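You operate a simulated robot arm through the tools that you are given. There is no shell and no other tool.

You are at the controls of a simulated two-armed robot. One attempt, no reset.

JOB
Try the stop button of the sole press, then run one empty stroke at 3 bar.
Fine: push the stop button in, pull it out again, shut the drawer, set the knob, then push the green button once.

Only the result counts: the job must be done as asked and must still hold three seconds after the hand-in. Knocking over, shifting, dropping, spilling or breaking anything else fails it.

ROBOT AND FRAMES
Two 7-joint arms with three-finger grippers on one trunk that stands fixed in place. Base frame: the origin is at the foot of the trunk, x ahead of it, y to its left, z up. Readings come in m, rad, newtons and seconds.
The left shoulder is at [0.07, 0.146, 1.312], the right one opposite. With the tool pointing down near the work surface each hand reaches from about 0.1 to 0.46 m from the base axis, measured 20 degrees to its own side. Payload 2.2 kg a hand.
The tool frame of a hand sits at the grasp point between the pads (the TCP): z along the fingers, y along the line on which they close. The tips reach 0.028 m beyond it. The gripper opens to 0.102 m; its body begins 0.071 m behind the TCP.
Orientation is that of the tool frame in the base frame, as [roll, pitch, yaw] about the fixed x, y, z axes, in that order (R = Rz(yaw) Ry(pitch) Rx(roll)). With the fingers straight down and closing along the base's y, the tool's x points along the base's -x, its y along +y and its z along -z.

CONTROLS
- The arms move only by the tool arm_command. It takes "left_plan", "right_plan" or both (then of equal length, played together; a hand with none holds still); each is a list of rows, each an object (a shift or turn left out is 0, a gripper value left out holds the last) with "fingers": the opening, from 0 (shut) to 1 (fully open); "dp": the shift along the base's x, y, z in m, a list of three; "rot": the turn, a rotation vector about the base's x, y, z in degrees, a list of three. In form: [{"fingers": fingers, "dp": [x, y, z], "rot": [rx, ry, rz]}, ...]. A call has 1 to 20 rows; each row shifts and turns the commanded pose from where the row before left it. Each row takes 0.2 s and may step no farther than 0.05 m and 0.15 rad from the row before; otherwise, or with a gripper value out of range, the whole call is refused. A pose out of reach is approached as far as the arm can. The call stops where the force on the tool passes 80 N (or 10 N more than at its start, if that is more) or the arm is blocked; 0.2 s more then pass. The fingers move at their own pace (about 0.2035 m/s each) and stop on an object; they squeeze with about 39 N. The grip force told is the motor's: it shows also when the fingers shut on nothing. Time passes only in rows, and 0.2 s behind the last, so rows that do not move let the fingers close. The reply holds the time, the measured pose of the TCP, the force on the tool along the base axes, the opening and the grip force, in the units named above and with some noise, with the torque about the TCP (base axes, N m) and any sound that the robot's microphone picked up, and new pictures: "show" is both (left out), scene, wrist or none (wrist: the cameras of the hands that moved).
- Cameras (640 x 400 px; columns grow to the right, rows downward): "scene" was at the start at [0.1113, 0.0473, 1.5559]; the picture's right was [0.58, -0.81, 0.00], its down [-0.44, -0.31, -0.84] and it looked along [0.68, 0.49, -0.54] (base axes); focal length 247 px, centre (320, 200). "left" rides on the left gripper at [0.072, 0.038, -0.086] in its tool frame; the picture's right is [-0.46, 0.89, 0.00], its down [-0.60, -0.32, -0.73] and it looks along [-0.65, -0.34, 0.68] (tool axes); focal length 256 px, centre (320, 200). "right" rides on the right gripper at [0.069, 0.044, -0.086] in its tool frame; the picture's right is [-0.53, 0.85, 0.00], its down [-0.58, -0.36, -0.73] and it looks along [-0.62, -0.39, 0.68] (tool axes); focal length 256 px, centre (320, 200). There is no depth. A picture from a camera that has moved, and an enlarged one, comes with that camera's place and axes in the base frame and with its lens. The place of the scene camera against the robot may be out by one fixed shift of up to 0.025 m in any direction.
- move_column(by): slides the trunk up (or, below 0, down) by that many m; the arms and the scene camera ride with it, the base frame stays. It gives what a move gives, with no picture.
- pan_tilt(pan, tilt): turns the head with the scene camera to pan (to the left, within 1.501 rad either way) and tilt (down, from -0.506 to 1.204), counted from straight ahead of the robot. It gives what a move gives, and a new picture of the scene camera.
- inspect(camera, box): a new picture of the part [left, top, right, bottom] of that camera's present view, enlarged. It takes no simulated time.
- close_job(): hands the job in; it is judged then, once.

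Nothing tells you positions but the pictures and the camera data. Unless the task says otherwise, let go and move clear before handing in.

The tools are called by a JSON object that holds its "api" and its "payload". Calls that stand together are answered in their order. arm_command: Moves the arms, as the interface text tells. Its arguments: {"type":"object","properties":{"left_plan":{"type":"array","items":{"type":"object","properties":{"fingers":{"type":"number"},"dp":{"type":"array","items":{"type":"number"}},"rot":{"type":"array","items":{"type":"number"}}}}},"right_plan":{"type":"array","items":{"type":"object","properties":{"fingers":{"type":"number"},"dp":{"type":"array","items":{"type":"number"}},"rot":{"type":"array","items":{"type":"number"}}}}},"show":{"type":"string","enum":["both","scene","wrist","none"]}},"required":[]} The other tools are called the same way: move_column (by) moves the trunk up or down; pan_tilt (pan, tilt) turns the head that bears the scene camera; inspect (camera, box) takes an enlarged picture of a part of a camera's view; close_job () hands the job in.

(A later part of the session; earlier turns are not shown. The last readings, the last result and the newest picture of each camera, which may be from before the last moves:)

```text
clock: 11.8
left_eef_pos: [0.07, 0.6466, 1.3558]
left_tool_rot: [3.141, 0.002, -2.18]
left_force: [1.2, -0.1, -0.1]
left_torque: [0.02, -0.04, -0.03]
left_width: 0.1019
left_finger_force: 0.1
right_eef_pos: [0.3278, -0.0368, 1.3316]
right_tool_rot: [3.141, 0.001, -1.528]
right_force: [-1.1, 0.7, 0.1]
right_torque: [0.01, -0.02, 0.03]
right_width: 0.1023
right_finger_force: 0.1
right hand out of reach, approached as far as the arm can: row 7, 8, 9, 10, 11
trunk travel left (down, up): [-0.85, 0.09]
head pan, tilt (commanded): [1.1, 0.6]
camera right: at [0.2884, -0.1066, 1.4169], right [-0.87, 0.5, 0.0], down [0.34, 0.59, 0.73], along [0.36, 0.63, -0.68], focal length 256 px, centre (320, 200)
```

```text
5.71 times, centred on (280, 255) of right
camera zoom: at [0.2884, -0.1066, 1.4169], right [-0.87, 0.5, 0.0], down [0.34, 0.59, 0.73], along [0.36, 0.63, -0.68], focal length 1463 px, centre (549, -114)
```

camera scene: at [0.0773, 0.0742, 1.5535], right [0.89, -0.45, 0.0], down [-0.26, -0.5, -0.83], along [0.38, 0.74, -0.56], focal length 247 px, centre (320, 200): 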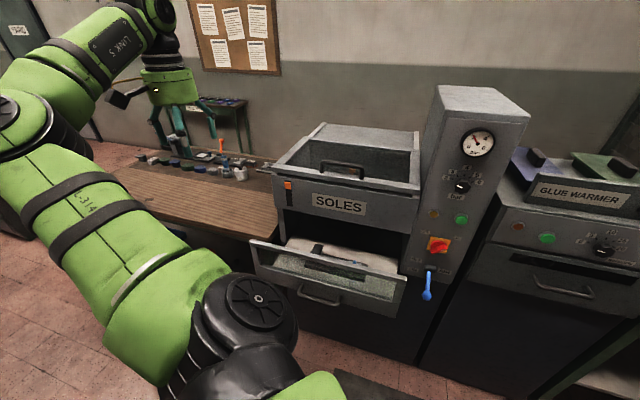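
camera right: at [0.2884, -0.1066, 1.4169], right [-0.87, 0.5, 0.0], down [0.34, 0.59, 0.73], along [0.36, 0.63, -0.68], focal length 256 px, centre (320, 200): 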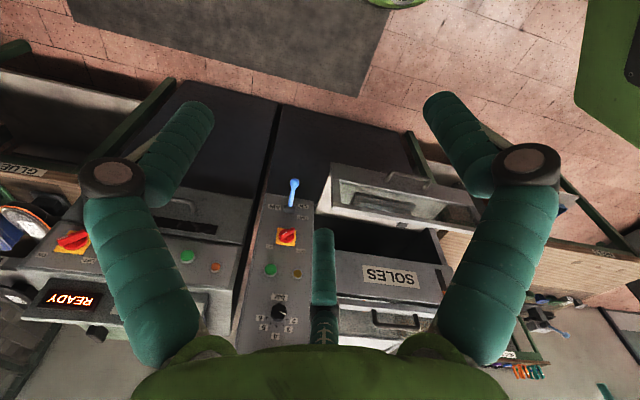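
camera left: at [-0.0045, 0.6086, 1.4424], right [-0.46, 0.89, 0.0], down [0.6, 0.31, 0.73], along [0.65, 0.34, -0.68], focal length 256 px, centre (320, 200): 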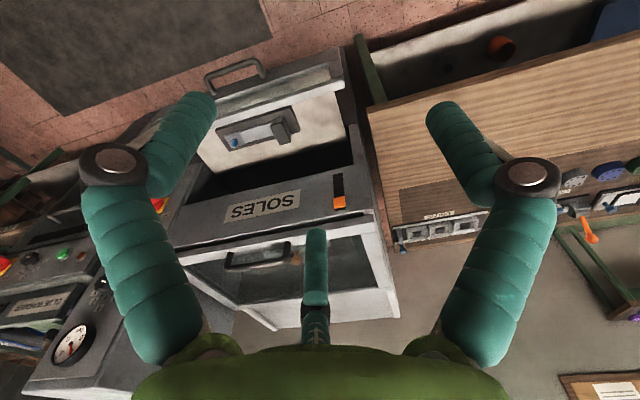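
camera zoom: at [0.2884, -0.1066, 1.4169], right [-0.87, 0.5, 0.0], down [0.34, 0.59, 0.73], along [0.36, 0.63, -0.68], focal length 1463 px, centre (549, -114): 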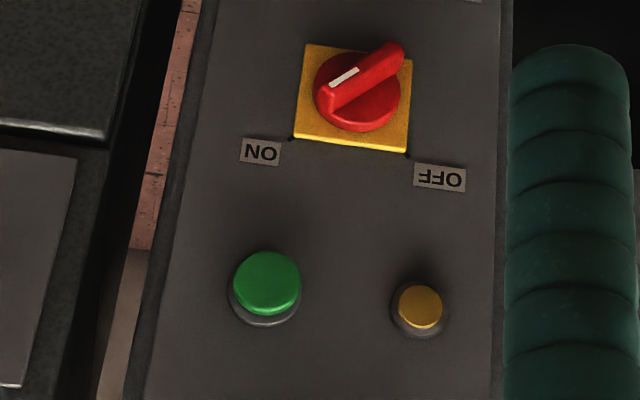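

{"api": "inspect", "payload": {"camera": "scene", "box": [130, 80, 290, 200]}}

{"api": "inspect", "payload": {"camera": "left", "box": [540, 120, 640, 250]}}

{"api": "pan_tilt", "payload": {"pan": 0.3, "tilt": 0.5}}

```text
3.33 times, centred on (210, 140) of scene
camera zoom: at [0.0785, 0.0749, 1.5534], right [0.89, -0.45, 0.0], down [-0.26, -0.5, -0.82], along [0.37, 0.73, -0.57], focal length 822 px, centre (687, 400)
```

zoom: 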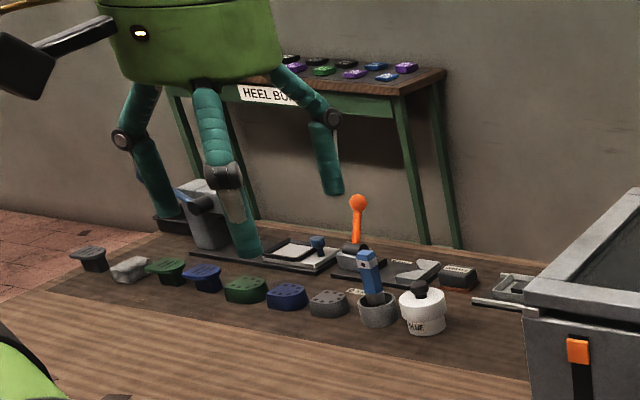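

```text
3.08 times, centred on (590, 185) of left
camera zoom: at [-0.0031, 0.6091, 1.4423], right [-0.46, 0.89, 0.0], down [0.6, 0.31, 0.73], along [0.65, 0.34, -0.68], focal length 788 px, centre (-511, 246)
```

zoom: 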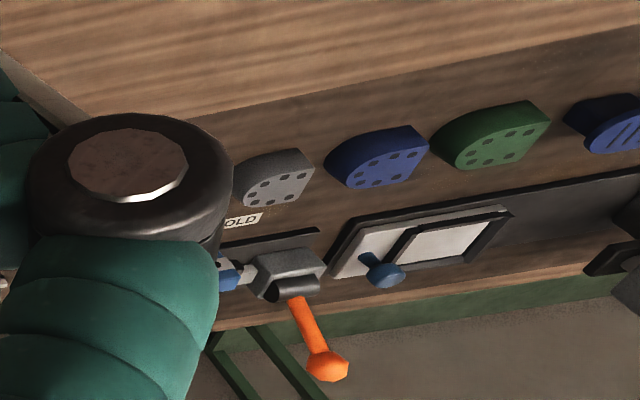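

```text
clock: 12.9
left_eef_pos: [0.0692, 0.6458, 1.3555]
left_tool_rot: [3.141, 0.001, -2.179]
left_force: [-0.2, 0.0, 0.3]
left_torque: [-0.01, -0.03, 0.01]
left_width: 0.1021
left_finger_force: 0.1
right_eef_pos: [0.3291, -0.0369, 1.3305]
right_tool_rot: [-3.141, -0.001, -1.532]
right_force: [0.4, 0.5, 0.0]
right_torque: [0.0, -0.01, 0.0]
right_width: 0.1022
right_finger_force: 0.0
trunk travel left (down, up): [-0.85, 0.09]
head pan, tilt (commanded): [0.3, 0.499]
camera scene: at [0.1255, 0.0227, 1.5625], right [0.3, -0.95, 0.0], down [-0.46, -0.14, -0.88], along [0.84, 0.26, -0.48], focal length 247 px, centre (320, 200)
```

scene: 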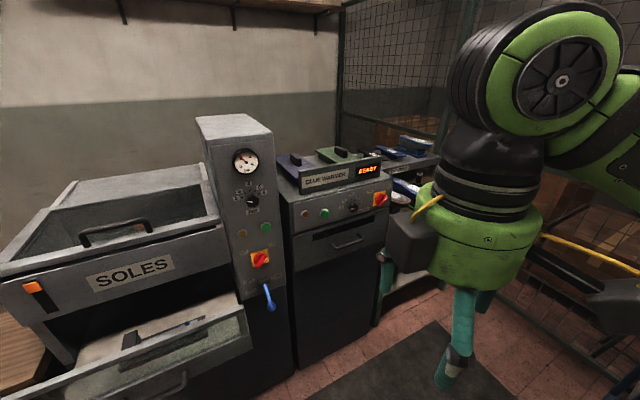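

{"api": "arm_command", "payload": {"left_plan": [{"dp": [0.02, -0.04, 0.0]}, {"dp": [0.02, -0.04, 0.0]}, {"dp": [0.02, -0.04, 0.0]}, {"dp": [0.02, -0.04, 0.0]}, {"dp": [0.01, -0.04, 0.0]}, {"dp": [0.01, -0.04, 0.0]}, {"dp": [0.0, -0.04, 0.0]}, {"dp": [0.0, -0.04, 0.0]}], "right_plan": [{"dp": [-0.02, -0.03, 0.0]}, {"dp": [-0.02, -0.03, 0.0]}, {"dp": [-0.02, -0.03, 0.0]}, {"dp": [-0.02, -0.03, 0.0]}, {"dp": [-0.02, -0.03, 0.0]}, {"dp": [-0.02, -0.02, 0.0]}, {}, {}], "show": "scene"}}

{"api": "pan_tilt", "payload": {"pan": 0.75, "tilt": 0.6}}

```text
clock: 14.7
left_eef_pos: [0.1705, 0.322, 1.3561]
left_tool_rot: [3.141, 0.001, -2.182]
left_force: [-0.3, -0.5, -0.3]
left_torque: [0.03, 0.03, -0.01]
left_width: 0.1022
left_finger_force: 0.1
right_eef_pos: [0.2098, -0.2082, 1.3323]
right_tool_rot: [3.141, 0.001, -1.529]
right_force: [-0.3, -0.3, -1.2]
right_torque: [0.02, 0.01, 0.03]
right_width: 0.1021
right_finger_force: 0.1
trunk travel left (down, up): [-0.85, 0.09]
head pan, tilt (commanded): [0.3, 0.499]
camera scene: at [0.1269, 0.0208, 1.5624], right [0.3, -0.96, 0.0], down [-0.46, -0.14, -0.88], along [0.84, 0.26, -0.48], focal length 247 px, centre (320, 200)
```

scene: 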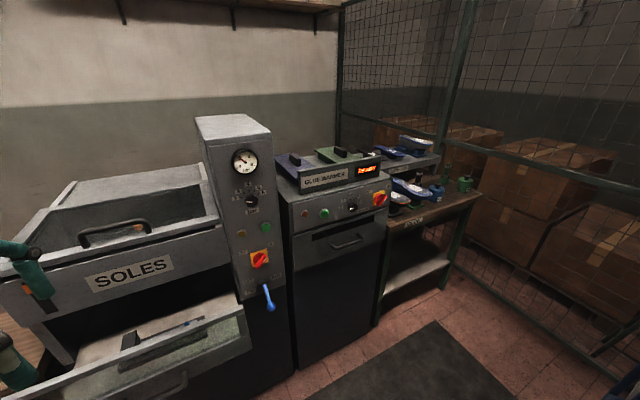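

```text
clock: 15.6
left_eef_pos: [0.1703, 0.3247, 1.3565]
left_tool_rot: [3.141, 0.0, -2.182]
left_force: [0.1, -0.2, -0.4]
left_torque: [-0.01, 0.0, 0.02]
left_width: 0.1021
left_finger_force: 0.1
right_eef_pos: [0.2096, -0.2064, 1.3336]
right_tool_rot: [3.14, 0.001, -1.529]
right_force: [-0.2, -0.9, 0.0]
right_torque: [0.01, -0.01, 0.02]
right_width: 0.102
right_finger_force: 0.0
trunk travel left (down, up): [-0.85, 0.09]
head pan, tilt (commanded): [0.75, 0.6]
camera scene: at [0.103, 0.056, 1.5534], right [0.68, -0.73, 0.0], down [-0.41, -0.39, -0.83], along [0.6, 0.56, -0.56], focal length 247 px, centre (320, 200)
```

scene: 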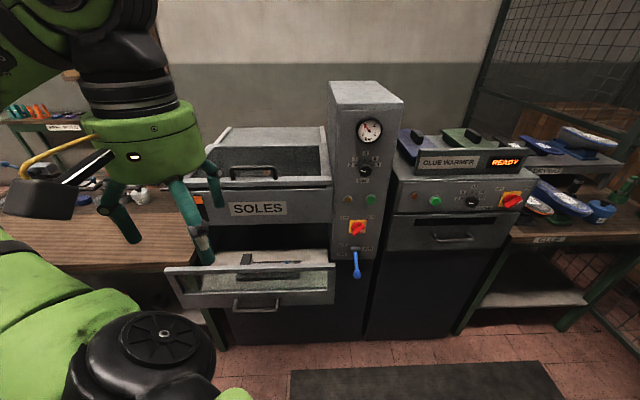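

I see nothing new from this height. I'll lower the trunk by 0.3 m to view the lower front of the press; both hands stay well clear of the bench and drawer.

{"api": "move_column", "payload": {"by": -0.3}}

{"api": "pan_tilt", "payload": {"pan": 0.75, "tilt": 0.3}}

```text
clock: 18.6
left_eef_pos: [0.1697, 0.3246, 1.0557]
left_tool_rot: [3.141, -0.002, -2.183]
left_force: [0.0, 0.2, 0.1]
left_torque: [0.02, -0.04, -0.04]
left_width: 0.1019
left_finger_force: 0.1
right_eef_pos: [0.2097, -0.2075, 1.0319]
right_tool_rot: [3.141, 0.001, -1.531]
right_force: [-1.4, -0.1, -0.4]
right_torque: [-0.01, -0.01, -0.01]
right_width: 0.1021
right_finger_force: 0.1
trunk travel left (down, up): [-0.55, 0.39]
head pan, tilt (commanded): [0.75, 0.6]
```

```text
clock: 19.4
left_eef_pos: [0.1706, 0.3239, 1.0572]
left_tool_rot: [3.141, 0.001, -2.182]
left_force: [-0.5, -0.4, 0.4]
left_torque: [0.0, 0.0, -0.02]
left_width: 0.1019
left_finger_force: 0.1
right_eef_pos: [0.2096, -0.2068, 1.034]
right_tool_rot: [3.14, -0.001, -1.529]
right_force: [0.1, 0.0, 0.1]
right_torque: [-0.04, -0.02, 0.0]
right_width: 0.102
right_finger_force: 0.0
trunk travel left (down, up): [-0.55, 0.39]
head pan, tilt (commanded): [0.75, 0.3]
camera scene: at [0.107, 0.0592, 1.2808], right [0.68, -0.73, 0.0], down [-0.22, -0.2, -0.95], along [0.7, 0.65, -0.3], focal length 247 px, centre (320, 200)
```

scene: 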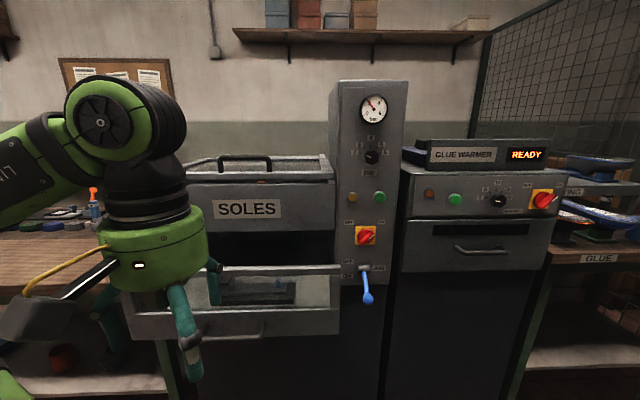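

{"api": "inspect", "payload": {"camera": "scene", "box": [200, 140, 400, 265]}}

{"api": "inspect", "payload": {"camera": "scene", "box": [120, 240, 400, 400]}}

{"api": "inspect", "payload": {"camera": "scene", "box": [320, 70, 420, 310]}}

```text
3.20 times, centred on (300, 202) of scene
camera zoom: at [0.107, 0.0592, 1.2808], right [0.68, -0.73, 0.0], down [-0.22, -0.2, -0.95], along [0.7, 0.65, -0.3], focal length 789 px, centre (384, 192)
```

zoom: 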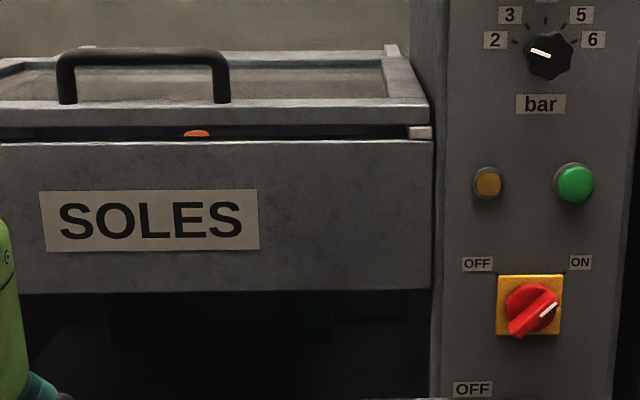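

```text
2.29 times, centred on (260, 320) of scene
camera zoom: at [0.107, 0.0592, 1.2808], right [0.68, -0.73, 0.0], down [-0.22, -0.2, -0.95], along [0.7, 0.65, -0.3], focal length 564 px, centre (457, -74)
```

zoom: 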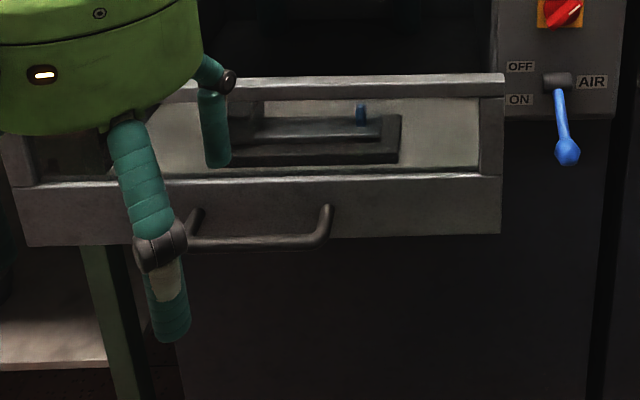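

```text
1.67 times, centred on (370, 190) of scene
camera zoom: at [0.107, 0.0592, 1.2808], right [0.68, -0.73, 0.0], down [-0.22, -0.2, -0.95], along [0.7, 0.65, -0.3], focal length 411 px, centre (237, 217)
```

zoom: 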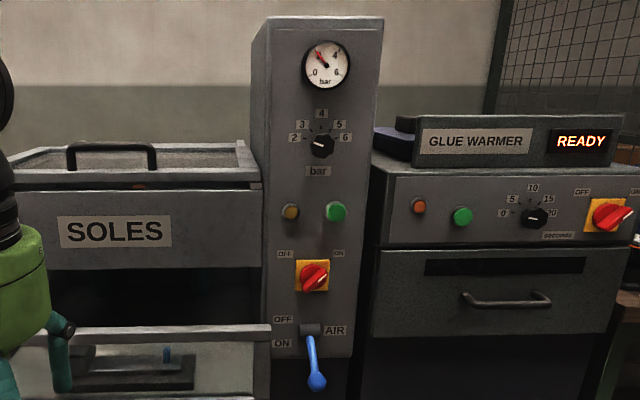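

{"api": "inspect", "payload": {"camera": "scene", "box": [225, 170, 285, 195]}}

{"api": "inspect", "payload": {"camera": "scene", "box": [300, 70, 360, 260]}}

```text
10.67 times, centred on (255, 182) of scene
camera zoom: at [0.107, 0.0592, 1.2808], right [0.68, -0.73, 0.0], down [-0.22, -0.2, -0.95], along [0.7, 0.65, -0.3], focal length 2631 px, centre (1013, 387)
```

zoom: 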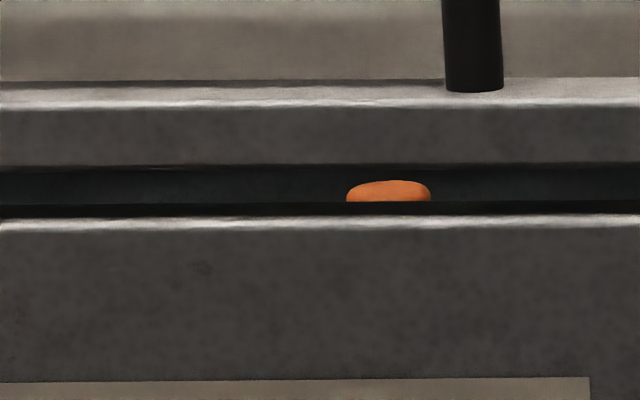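

```text
2.11 times, centred on (330, 165) of scene
camera zoom: at [0.107, 0.0592, 1.2808], right [0.68, -0.73, 0.0], down [-0.22, -0.2, -0.95], along [0.7, 0.65, -0.3], focal length 519 px, centre (299, 274)
```

zoom: 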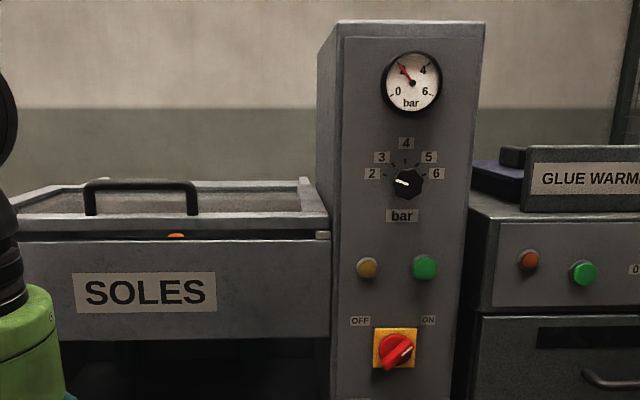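

The button inside the chamber is orange, seen directly through the gap under the lid. I'll still check the column's hidden right side with the right camera, raising the trunk again.

{"api": "move_column", "payload": {"by": 0.25}}

{"api": "arm_command", "payload": {"right_plan": [{"dp": [0.03, 0.0, 0.0], "rot": [0, 0, -4]}, {"dp": [0.03, 0.0, 0.0], "rot": [0, 0, -4]}, {"dp": [0.03, 0.0, 0.0], "rot": [0, 0, -4]}, {"dp": [0.03, 0.0, 0.0], "rot": [0, 0, -4]}, {"dp": [0.03, 0.0, 0.0], "rot": [0, 0, -4]}, {"dp": [0.03, 0.0, 0.0], "rot": [0, 0, -4]}], "show": "wrist"}}

```text
clock: 22.0
left_eef_pos: [0.169, 0.3254, 1.3066]
left_tool_rot: [-3.141, 0.001, -2.181]
left_force: [-0.2, 0.0, 0.2]
left_torque: [-0.04, 0.03, 0.01]
left_width: 0.1021
left_finger_force: 0.1
right_eef_pos: [0.2107, -0.2061, 1.2823]
right_tool_rot: [3.139, 0.002, -1.53]
right_force: [-1.1, 0.3, 0.4]
right_torque: [0.0, 0.0, -0.02]
right_width: 0.1018
right_finger_force: 0.1
trunk travel left (down, up): [-0.8, 0.14]
head pan, tilt (commanded): [0.75, 0.3]
```

```text
clock: 23.4
left_eef_pos: [0.172, 0.3255, 1.306]
left_tool_rot: [-3.141, 0.0, -2.183]
left_force: [-0.2, -0.6, -0.1]
left_torque: [-0.01, 0.01, -0.01]
left_width: 0.1019
left_finger_force: 0.1
right_eef_pos: [0.3683, -0.1771, 1.2699]
right_tool_rot: [3.141, 0.0, -1.953]
right_force: [0.2, 0.2, 0.1]
right_torque: [-0.01, 0.04, 0.01]
right_width: 0.1019
right_finger_force: 0.0
right hand out of reach, approached as far as the arm can: row 1, 2, 3, 4, 5, 6
trunk travel left (down, up): [-0.8, 0.14]
head pan, tilt (commanded): [0.75, 0.3]
camera right: at [0.3023, -0.2246, 1.3558], right [-0.59, 0.81, 0.0], down [0.55, 0.4, 0.73], along [0.59, 0.43, -0.68], focal length 256 px, centre (320, 200)
```

right: 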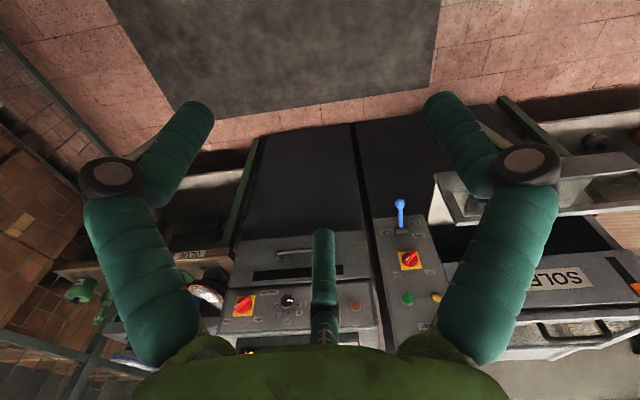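

{"api": "arm_command", "payload": {"right_plan": [{"rot": [4.7, -6.5, 0]}, {"rot": [4.7, -6.5, 0]}, {"rot": [4.7, -6.5, 0]}, {"rot": [4.7, -6.5, 0]}, {"rot": [4.7, -6.5, 0]}], "show": "wrist"}}

```text
clock: 24.6
left_eef_pos: [0.1697, 0.3232, 1.3068]
left_tool_rot: [-3.141, 0.002, -2.181]
left_force: [-0.8, -0.1, -0.9]
left_torque: [0.0, -0.04, 0.0]
left_width: 0.1022
left_finger_force: 0.1
right_eef_pos: [0.3644, -0.1793, 1.2717]
right_tool_rot: [-2.712, 0.576, -1.818]
right_force: [-0.5, -0.4, -0.5]
right_torque: [0.02, -0.03, 0.0]
right_width: 0.102
right_finger_force: 0.1
trunk travel left (down, up): [-0.8, 0.14]
head pan, tilt (commanded): [0.75, 0.3]
camera right: at [0.2696, -0.2482, 1.2833], right [-0.59, 0.81, 0.0], down [0.04, 0.03, 1.0], along [0.81, 0.59, -0.05], focal length 256 px, centre (320, 200)
```

right: 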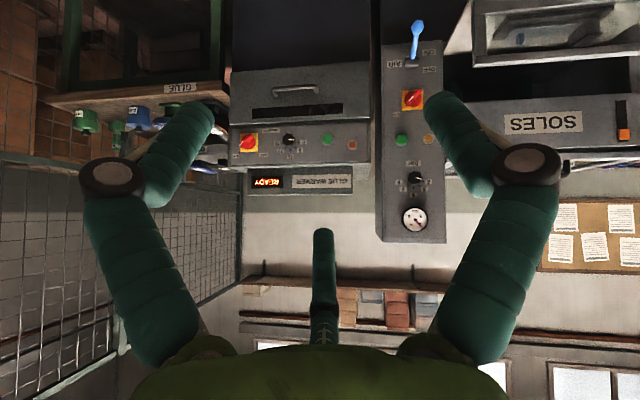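

{"api": "inspect", "payload": {"camera": "right", "box": [340, 60, 470, 260]}}

{"api": "inspect", "payload": {"camera": "right", "box": [360, 150, 460, 250]}}

```text
2.00 times, centred on (405, 160) of right
camera zoom: at [0.2696, -0.2482, 1.2833], right [-0.59, 0.81, 0.0], down [0.04, 0.03, 1.0], along [0.81, 0.59, -0.05], focal length 512 px, centre (150, 280)
```

zoom: 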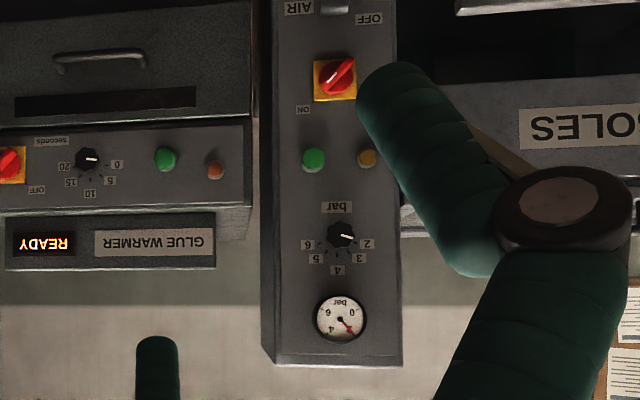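

```text
4.00 times, centred on (410, 200) of right
camera zoom: at [0.2696, -0.2482, 1.2833], right [-0.59, 0.81, 0.0], down [0.04, 0.03, 1.0], along [0.81, 0.59, -0.05], focal length 1024 px, centre (-40, 200)
```

zoom: 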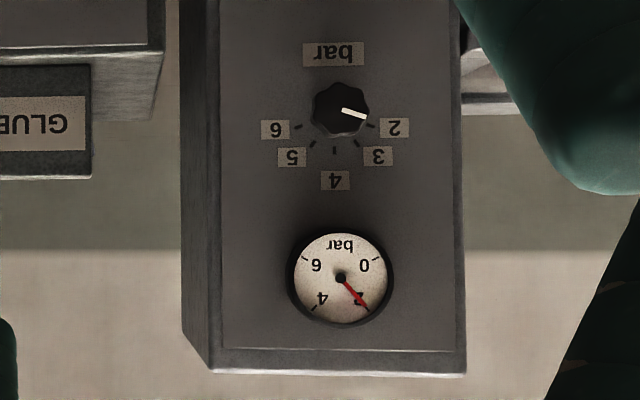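

The column's right side is plain, so the upright orange mushroom on a stem inside the chamber is the only push-pull button on the press. I'll raise the trunk fully to look down through the lid glass.

{"api": "move_column", "payload": {"by": 0.13}}

{"api": "pan_tilt", "payload": {"pan": 0.95, "tilt": 0.55}}

{"api": "inspect", "payload": {"camera": "scene", "box": [220, 110, 420, 240]}}

```text
clock: 26.2
left_eef_pos: [0.1696, 0.3238, 1.4369]
left_tool_rot: [-3.14, 0.0, -2.182]
left_force: [-1.1, 0.3, -0.6]
left_torque: [0.03, -0.03, 0.02]
left_width: 0.1022
left_finger_force: 0.1
right_eef_pos: [0.3663, -0.1793, 1.3992]
right_tool_rot: [-2.717, 0.574, -1.82]
right_force: [0.7, 0.6, -0.2]
right_torque: [0.01, 0.02, -0.02]
right_width: 0.102
right_finger_force: 0.0
trunk travel left (down, up): [-0.93, 0.01]
head pan, tilt (commanded): [0.75, 0.3]
```

```text
clock: 26.9
left_eef_pos: [0.1712, 0.3234, 1.4355]
left_tool_rot: [-3.142, 0.0, -2.182]
left_force: [-0.5, 1.5, 0.2]
left_torque: [-0.02, 0.0, -0.01]
left_width: 0.1021
left_finger_force: 0.0
right_eef_pos: [0.3652, -0.178, 1.4008]
right_tool_rot: [-2.72, 0.573, -1.821]
right_force: [0.2, 0.1, -0.5]
right_torque: [0.0, 0.02, -0.04]
right_width: 0.1016
right_finger_force: 0.1
trunk travel left (down, up): [-0.93, 0.01]
head pan, tilt (commanded): [0.949, 0.55]
camera scene: at [0.0911, 0.0685, 1.6379], right [0.81, -0.58, 0.0], down [-0.3, -0.42, -0.85], along [0.5, 0.69, -0.52], focal length 247 px, centre (320, 200)
```

scene: 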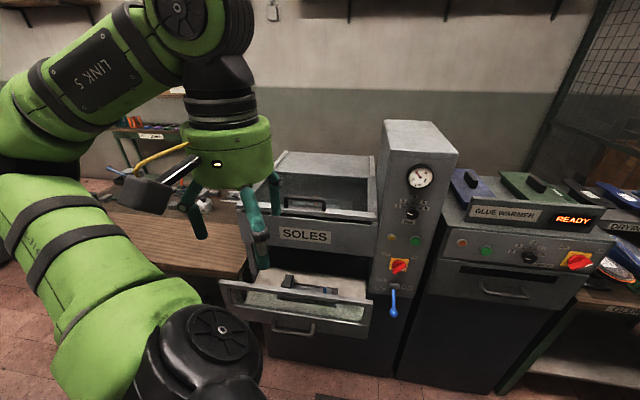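

```text
3.08 times, centred on (320, 175) of scene
camera zoom: at [0.0911, 0.0685, 1.6379], right [0.81, -0.58, 0.0], down [-0.3, -0.42, -0.85], along [0.5, 0.69, -0.52], focal length 759 px, centre (320, 277)
```

zoom: 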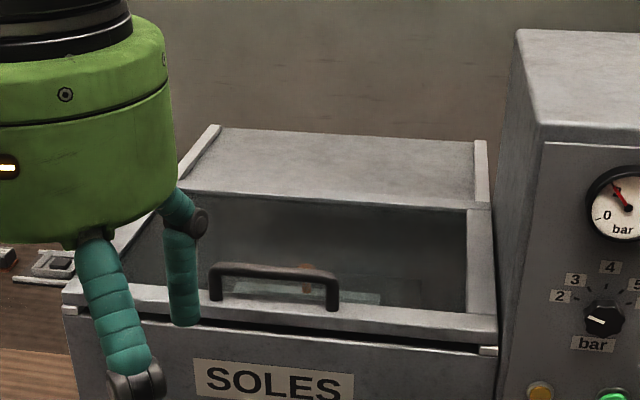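

{"api": "inspect", "payload": {"camera": "scene", "box": [275, 185, 355, 225]}}

{"api": "inspect", "payload": {"camera": "left", "box": [200, 150, 460, 330]}}

```text
8.00 times, centred on (315, 205) of scene
camera zoom: at [0.0911, 0.0685, 1.6379], right [0.81, -0.58, 0.0], down [-0.3, -0.42, -0.85], along [0.5, 0.69, -0.52], focal length 1973 px, centre (360, 160)
```

zoom: 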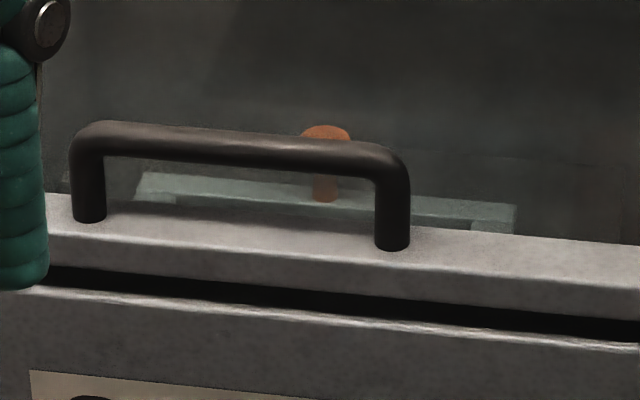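

```text
2.22 times, centred on (330, 240) of left
camera zoom: at [0.097, 0.2872, 1.5235], right [-0.46, 0.89, 0.0], down [0.61, 0.31, 0.73], along [0.65, 0.34, -0.68], focal length 569 px, centre (298, 111)
```

zoom: 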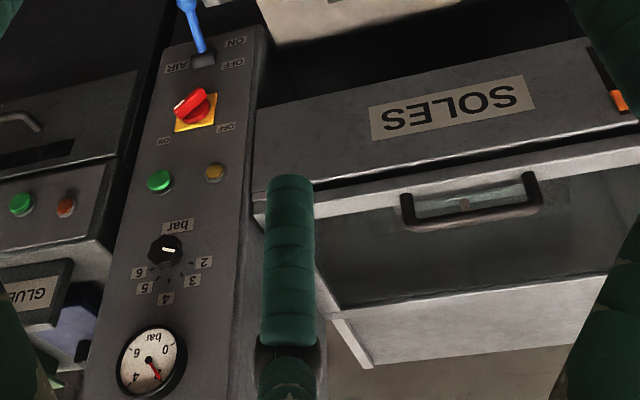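

The orange mushroom sits on a bridge deep in the chamber, about 0.9 m from the shoulder. Next I'll look closely at the orange piece in the slot on the SOLES front, and at the amber part.

{"api": "arm_command", "payload": {"left_plan": [{"dp": [0.0, -0.045, 0.0]}, {"dp": [0.0, -0.045, 0.0]}, {"dp": [0.0, -0.045, 0.0]}], "show": "both"}}

{"api": "inspect", "payload": {"camera": "scene", "box": [225, 205, 305, 265]}}

{"api": "inspect", "payload": {"camera": "scene", "box": [210, 150, 390, 350]}}

```text
clock: 27.7
left_eef_pos: [0.1712, 0.1835, 1.4364]
left_tool_rot: [3.14, 0.002, -2.182]
left_force: [0.0, -1.5, -0.2]
left_torque: [0.04, 0.02, 0.0]
left_width: 0.1021
left_finger_force: 0.1
right_eef_pos: [0.3666, -0.1815, 1.4007]
right_tool_rot: [-2.718, 0.575, -1.822]
right_force: [0.5, -0.6, -0.4]
right_torque: [0.02, -0.02, 0.02]
right_width: 0.102
right_finger_force: 0.1
trunk travel left (down, up): [-0.93, 0.01]
head pan, tilt (commanded): [0.949, 0.55]
camera scene: at [0.0914, 0.0655, 1.638], right [0.81, -0.58, 0.0], down [-0.3, -0.42, -0.85], along [0.5, 0.69, -0.52], focal length 247 px, centre (320, 200)
camera left: at [0.0979, 0.1461, 1.523], right [-0.46, 0.89, 0.0], down [0.61, 0.31, 0.73], along [0.65, 0.34, -0.68], focal length 256 px, centre (320, 200)
```

scene: 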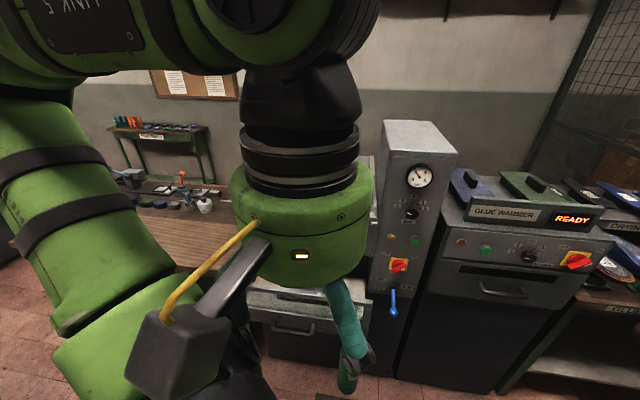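
left: 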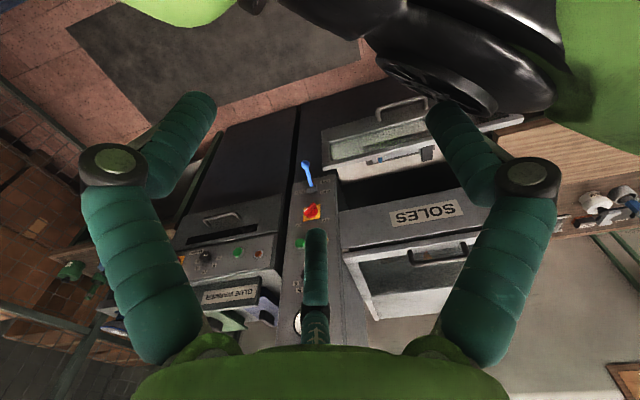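

```text
6.67 times, centred on (265, 235) of scene
camera zoom: at [0.0914, 0.0655, 1.638], right [0.81, -0.58, 0.0], down [-0.3, -0.42, -0.85], along [0.5, 0.69, -0.52], focal length 1644 px, centre (687, -33)
```

zoom: 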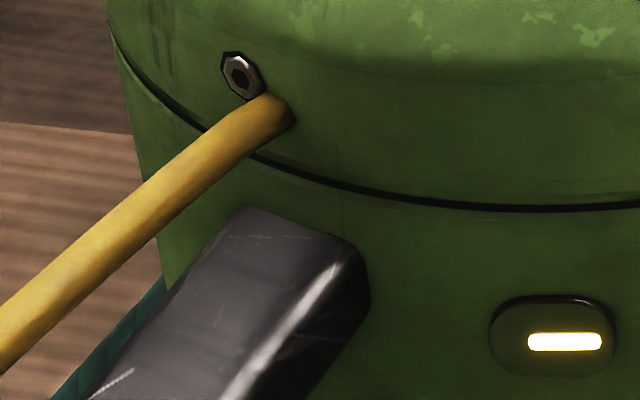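

```text
2.00 times, centred on (300, 250) of scene
camera zoom: at [0.0914, 0.0655, 1.638], right [0.81, -0.58, 0.0], down [-0.3, -0.42, -0.85], along [0.5, 0.69, -0.52], focal length 493 px, centre (360, 100)
```

zoom: 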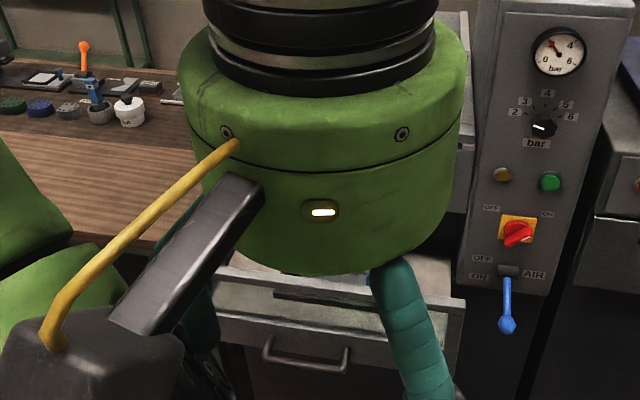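

I still need to see below and behind the open drawer. I'll lower the trunk with both hands kept close in and look there.

{"api": "move_column", "payload": {"by": -0.55}}

{"api": "pan_tilt", "payload": {"pan": 0.8, "tilt": 0.2}}

{"api": "inspect", "payload": {"camera": "right", "box": [330, 0, 530, 200]}}

```text
refused: -0.55 is not a number from -0.4 to 0.4
```

```text
clock: 28.6
left_eef_pos: [0.1705, 0.1869, 1.4363]
left_tool_rot: [3.14, -0.001, -2.182]
left_force: [-1.1, -0.6, 0.2]
left_torque: [-0.05, 0.02, -0.03]
left_width: 0.1022
left_finger_force: 0.0
right_eef_pos: [0.365, -0.1782, 1.4012]
right_tool_rot: [-2.717, 0.574, -1.821]
right_force: [0.4, 0.1, 0.1]
right_torque: [0.05, 0.03, 0.02]
right_width: 0.102
right_finger_force: 0.1
trunk travel left (down, up): [-0.93, 0.01]
head pan, tilt (commanded): [0.799, 0.201]
camera scene: at [0.1037, 0.0626, 1.6701], right [0.72, -0.7, 0.0], down [-0.14, -0.14, -0.98], along [0.68, 0.7, -0.2], focal length 247 px, centre (320, 200)
```

scene: 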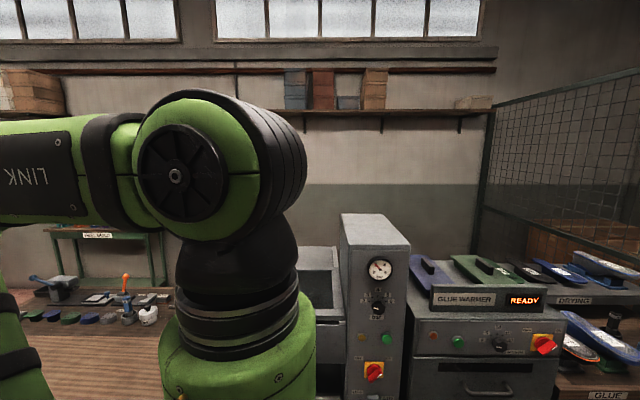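

```text
2.00 times, centred on (430, 100) of right
camera zoom: at [0.2701, -0.247, 1.4134], right [-0.59, 0.81, 0.0], down [0.04, 0.03, 1.0], along [0.81, 0.59, -0.05], focal length 512 px, centre (100, 400)
```

zoom: 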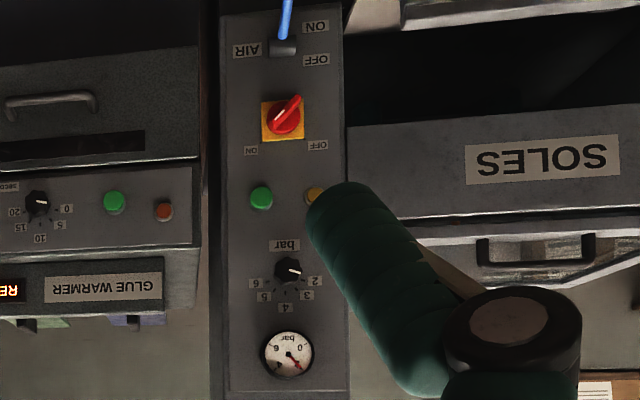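

{"api": "move_column", "payload": {"by": -0.4}}

{"api": "inspect", "payload": {"camera": "right", "box": [330, 0, 530, 200]}}

{"api": "pan_tilt", "payload": {"pan": 0.7, "tilt": 0.35}}

```text
clock: 32.4
left_eef_pos: [0.1703, 0.1866, 1.0363]
left_tool_rot: [3.141, 0.0, -2.181]
left_force: [-0.1, 0.4, -0.7]
left_torque: [-0.01, 0.01, -0.01]
left_width: 0.1017
left_finger_force: 0.1
right_eef_pos: [0.3654, -0.1783, 1.0007]
right_tool_rot: [-2.716, 0.573, -1.821]
right_force: [1.3, 0.2, -0.3]
right_torque: [-0.03, 0.0, 0.01]
right_width: 0.1019
right_finger_force: 0.2
trunk travel left (down, up): [-0.53, 0.41]
head pan, tilt (commanded): [0.799, 0.201]
```

```text
2.00 times, centred on (430, 100) of right
camera zoom: at [0.27, -0.2473, 1.0134], right [-0.59, 0.81, 0.0], down [0.04, 0.03, 1.0], along [0.81, 0.59, -0.05], focal length 512 px, centre (100, 400)
```

zoom: 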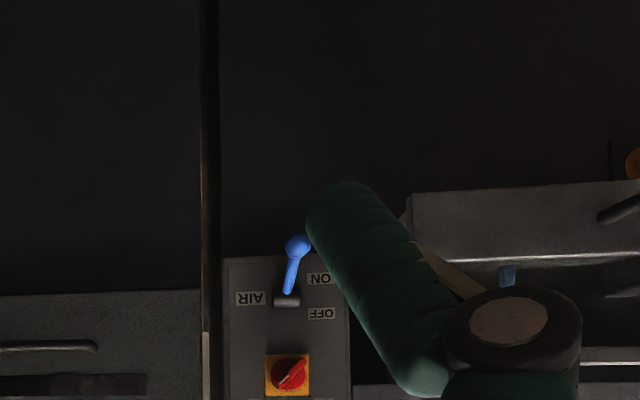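

```text
clock: 33.1
left_eef_pos: [0.1714, 0.1866, 1.0363]
left_tool_rot: [-3.14, -0.001, -2.182]
left_force: [-0.5, 0.5, 0.5]
left_torque: [0.02, -0.03, -0.02]
left_width: 0.1018
left_finger_force: 0.0
right_eef_pos: [0.3656, -0.178, 1.0005]
right_tool_rot: [-2.718, 0.574, -1.821]
right_force: [0.1, 0.2, 0.3]
right_torque: [0.01, -0.01, -0.01]
right_width: 0.1019
right_finger_force: 0.0
trunk travel left (down, up): [-0.53, 0.41]
head pan, tilt (commanded): [0.7, 0.351]
camera scene: at [0.1099, 0.0555, 1.2562], right [0.64, -0.76, 0.0], down [-0.26, -0.22, -0.94], along [0.72, 0.61, -0.34], focal length 247 px, centre (320, 200)
```

scene: 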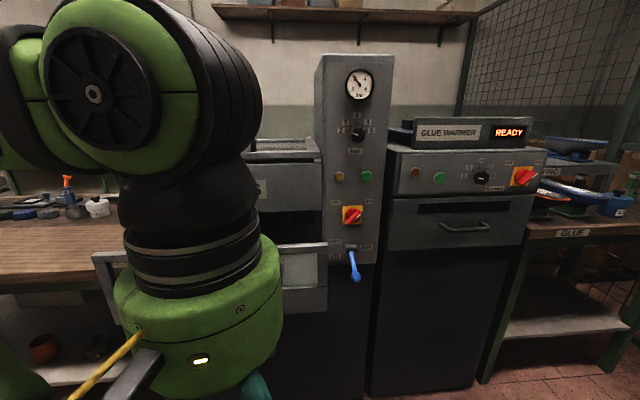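

There's an orange-yellow item at the edge of the right camera view, below the drawer. I'll zoom there.

{"api": "inspect", "payload": {"camera": "right", "box": [440, 20, 640, 145]}}

{"api": "inspect", "payload": {"camera": "right", "box": [490, 40, 570, 130]}}

```text
3.20 times, centred on (540, 82) of right
camera zoom: at [0.27, -0.2473, 1.0134], right [-0.59, 0.81, 0.0], down [0.04, 0.03, 1.0], along [0.81, 0.59, -0.05], focal length 819 px, centre (-384, 576)
```

zoom: 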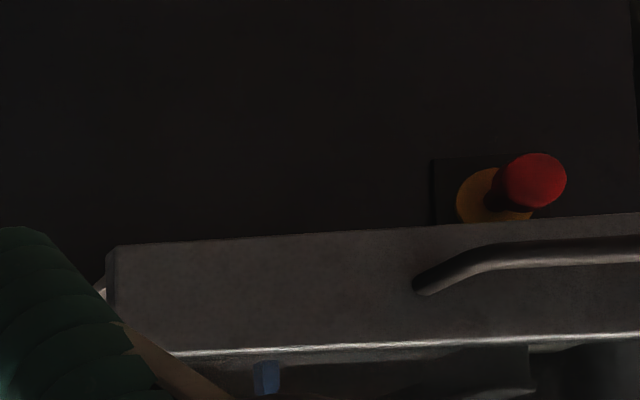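

```text
4.44 times, centred on (530, 85) of right
camera zoom: at [0.27, -0.2473, 1.0134], right [-0.59, 0.81, 0.0], down [0.04, 0.03, 1.0], along [0.81, 0.59, -0.05], focal length 1138 px, centre (-613, 711)
```

zoom: 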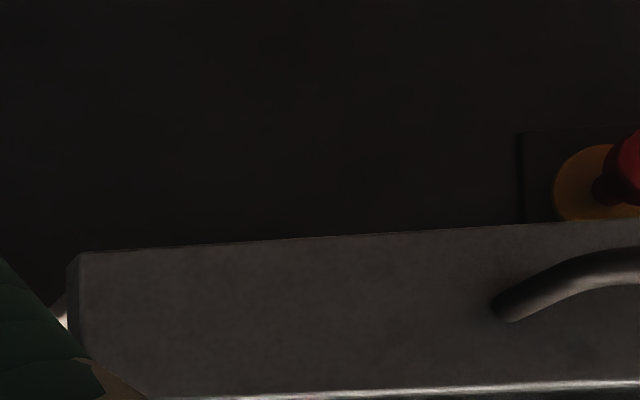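

Found it: a red mushroom on a yellow disc, on the cabinet front below the drawer, hidden from above by the open drawer. I put it at roughly x 0.36, y 0.73, z 0.66, and will bring the left hand down to the level beneath the drawer for a proper look.

{"api": "arm_command", "payload": {"left_plan": [{"dp": [-0.017, 0.0247, -0.0337], "rot": [0, 0, -1.15]}, {"dp": [-0.017, 0.0247, -0.0337], "rot": [0, 0, -1.15]}, {"dp": [-0.017, 0.0247, -0.0337], "rot": [0, 0, -1.15]}, {"dp": [-0.017, 0.0247, -0.0337], "rot": [0, 0, -1.15]}, {"dp": [-0.017, 0.0247, -0.0337], "rot": [0, 0, -1.15]}, {"dp": [-0.017, 0.0247, -0.0337], "rot": [0, 0, -1.15]}, {"dp": [-0.017, 0.0247, -0.0337], "rot": [0, 0, -1.15]}], "show": "both"}}

```text
clock: 33.5
left_eef_pos: [0.1612, 0.2046, 1.0161]
left_tool_rot: [-3.097, -0.009, -2.193]
left_force: [11.0, -0.7, 3.7]
left_torque: [0.16, 0.44, -0.32]
left_width: 0.1017
left_finger_force: 0.0
left hand out of reach, approached as far as the arm can: row 2
right_eef_pos: [0.3649, -0.1754, 0.9995]
right_tool_rot: [-2.716, 0.572, -1.821]
right_force: [0.1, 0.5, 0.4]
right_torque: [0.01, -0.02, -0.02]
right_width: 0.1019
right_finger_force: 0.1
trunk travel left (down, up): [-0.53, 0.41]
head pan, tilt (commanded): [0.7, 0.351]
stopped in row 2 (left hand): the force on the tool passed its limit at 156 N (the readings are from after the stop); the commanded pose is now the measured one
camera scene: at [0.1098, 0.0576, 1.2561], right [0.64, -0.76, 0.0], down [-0.26, -0.22, -0.94], along [0.72, 0.6, -0.34], focal length 247 px, centre (320, 200)
camera left: at [0.0861, 0.1712, 1.1016], right [-0.45, 0.89, -0.04], down [0.59, 0.33, 0.74], along [0.67, 0.3, -0.67], focal length 256 px, centre (320, 200)
```

scene: 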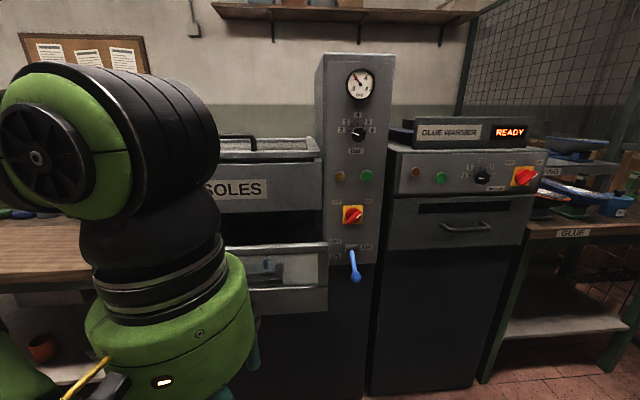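
left: 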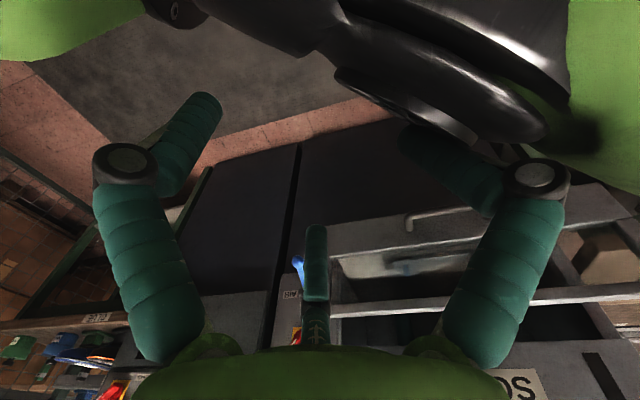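

The left finger touched the arm's own elbow, so nothing in the shop was disturbed. I'll back away and bring the hand in front of the body on the right side of the elbow instead.

{"api": "arm_command", "payload": {"left_plan": [{"dp": [0.015, -0.02, 0.025]}, {"dp": [0.025, -0.015, 0.03]}, {"dp": [0.03, -0.01, 0.03]}, {"dp": [0.035, 0.0, 0.03]}, {"dp": [0.035, 0.0, 0.03]}, {"dp": [0.035, 0.0, 0.02]}], "show": "both"}}

```text
clock: 34.9
left_eef_pos: [0.3354, 0.1609, 1.1706]
left_tool_rot: [-3.098, -0.012, -2.192]
left_force: [-1.0, 0.7, -0.4]
left_torque: [-0.01, 0.04, 0.01]
left_width: 0.1019
left_finger_force: 0.1
left hand out of reach, approached as far as the arm can: row 6
right_eef_pos: [0.3664, -0.178, 0.9989]
right_tool_rot: [-2.72, 0.573, -1.821]
right_force: [-0.6, -0.2, 0.6]
right_torque: [-0.03, -0.01, 0.03]
right_width: 0.1021
right_finger_force: 0.1
trunk travel left (down, up): [-0.53, 0.41]
head pan, tilt (commanded): [0.7, 0.351]
camera scene: at [0.1115, 0.056, 1.2559], right [0.64, -0.77, 0.0], down [-0.26, -0.22, -0.94], along [0.72, 0.6, -0.34], focal length 247 px, centre (320, 200)
camera left: at [0.2582, 0.1272, 1.257], right [-0.45, 0.89, -0.04], down [0.59, 0.33, 0.74], along [0.67, 0.31, -0.68], focal length 256 px, centre (320, 200)
```

scene: 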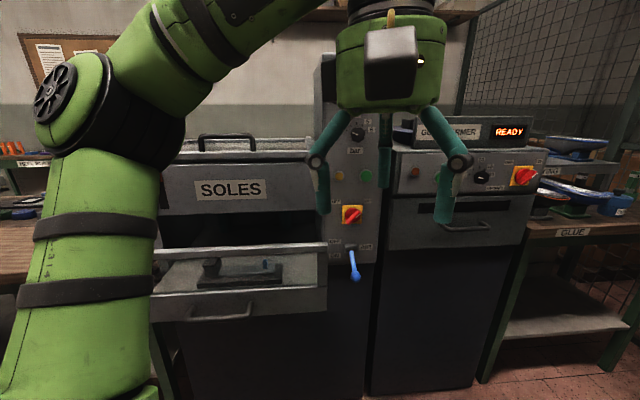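
left: 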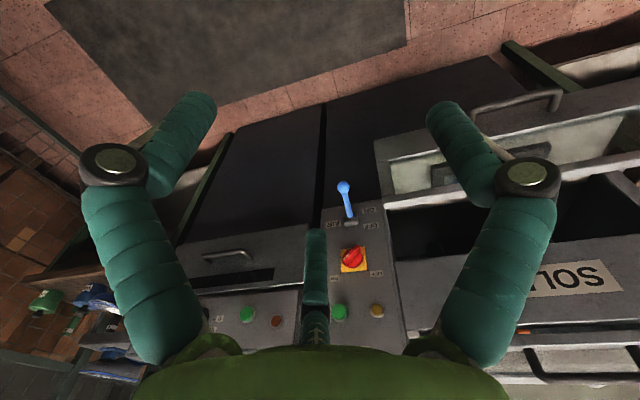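

The elbow is up and to the left, with the hand free in front. I'll move the right hand out of the way and start turning the left hand horizontal, pointing at the press.

{"api": "arm_command", "payload": {"right_plan": [{"dp": [-0.02, -0.035, 0.0], "rot": [-4.7, 6.5, 0]}, {"dp": [-0.02, -0.035, 0.0], "rot": [-4.7, 6.5, 0]}, {"dp": [-0.02, -0.035, 0.0], "rot": [-4.7, 6.5, 0]}, {"dp": [-0.02, -0.03, 0.0], "rot": [-4.7, 6.5, 0]}, {"dp": [-0.02, -0.01, 0.0], "rot": [-4.7, 6.5, 0]}], "left_plan": [{"dp": [0.0177, 0.0027, -0.0155], "rot": [5.97, -5.56, 0]}, {"dp": [0.0177, 0.0027, -0.0155], "rot": [5.97, -5.56, 0]}, {"dp": [0.0177, 0.0027, -0.0155], "rot": [5.97, -5.56, 0]}, {"dp": [0.0177, 0.0027, -0.0155], "rot": [5.97, -5.56, 0]}, {"dp": [0.0177, 0.0027, -0.0155], "rot": [5.97, -5.56, 0]}], "show": "both"}}

```text
clock: 36.1
left_eef_pos: [0.4184, 0.188, 1.0999]
left_tool_rot: [-2.99, 0.696, -2.155]
left_force: [0.0, -0.3, 0.2]
left_torque: [0.0, 0.0, 0.0]
left_width: 0.1017
left_finger_force: 0.1
left hand out of reach, approached as far as the arm can: row 4, 5
right_eef_pos: [0.2349, -0.2614, 0.9936]
right_tool_rot: [3.139, 0.0, -1.95]
right_force: [-0.1, 0.8, 1.0]
right_torque: [-0.01, 0.01, 0.02]
right_width: 0.102
right_finger_force: 0.1
right hand out of reach, approached as far as the arm can: row 2, 3, 4, 5
trunk travel left (down, up): [-0.53, 0.41]
head pan, tilt (commanded): [0.7, 0.351]
camera scene: at [0.1096, 0.056, 1.2561], right [0.64, -0.76, 0.0], down [-0.26, -0.22, -0.94], along [0.72, 0.6, -0.34], focal length 247 px, centre (320, 200)
camera right: at [0.1685, -0.3095, 1.0797], right [-0.59, 0.81, 0.0], down [0.55, 0.4, 0.73], along [0.59, 0.43, -0.68], focal length 256 px, centre (320, 200)
camera left: at [0.3176, 0.1291, 1.1155], right [-0.49, 0.85, 0.2], down [0.15, -0.14, 0.98], along [0.86, 0.51, -0.06], focal length 256 px, centre (320, 200)
```

scene: 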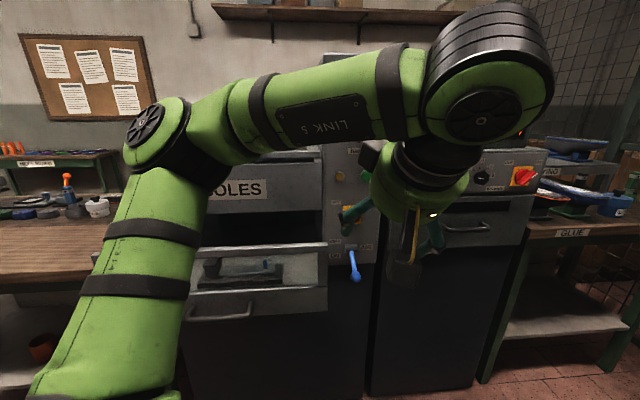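
right: 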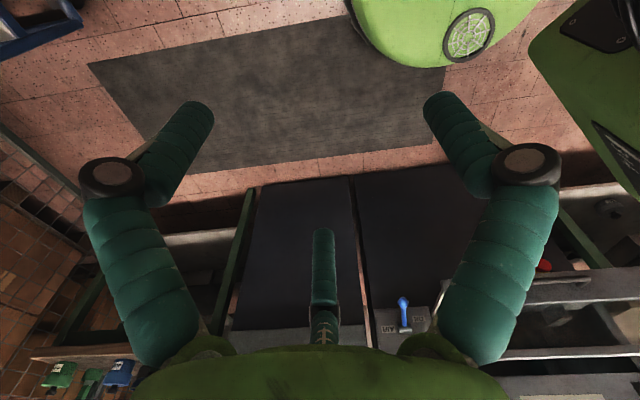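
left: 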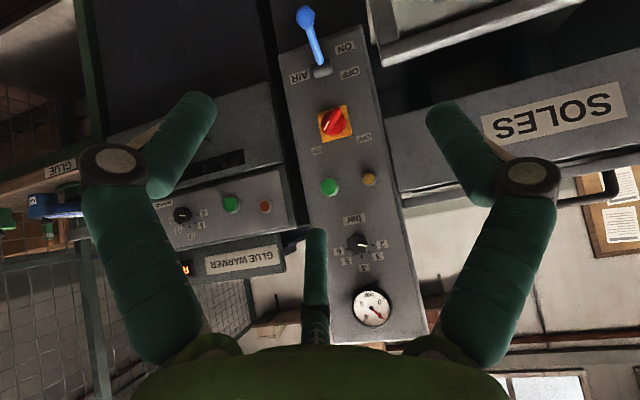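

The right camera also glimpses the red button now. I'll zoom on it for triangulation.

{"api": "inspect", "payload": {"camera": "right", "box": [500, 230, 620, 305]}}

{"api": "inspect", "payload": {"camera": "left", "box": [270, 0, 440, 350]}}

```text
5.33 times, centred on (560, 268) of right
camera zoom: at [0.1685, -0.3095, 1.0797], right [-0.59, 0.81, 0.0], down [0.55, 0.4, 0.73], along [0.59, 0.43, -0.68], focal length 1365 px, centre (-960, -160)
```

zoom: 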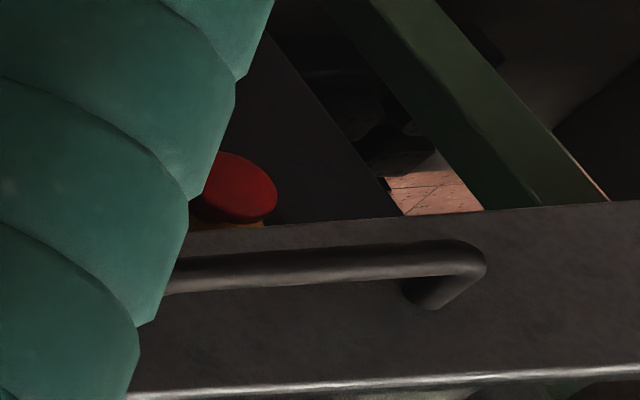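

```text
1.14 times, centred on (355, 175) of left
camera zoom: at [0.3176, 0.1291, 1.1155], right [-0.49, 0.85, 0.2], down [0.15, -0.14, 0.98], along [0.86, 0.51, -0.06], focal length 293 px, centre (280, 229)
```

zoom: 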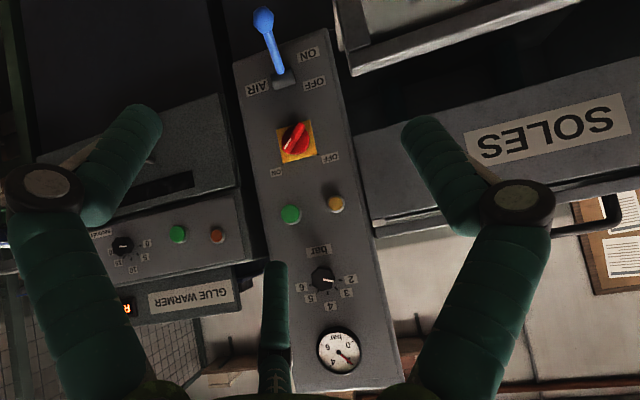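

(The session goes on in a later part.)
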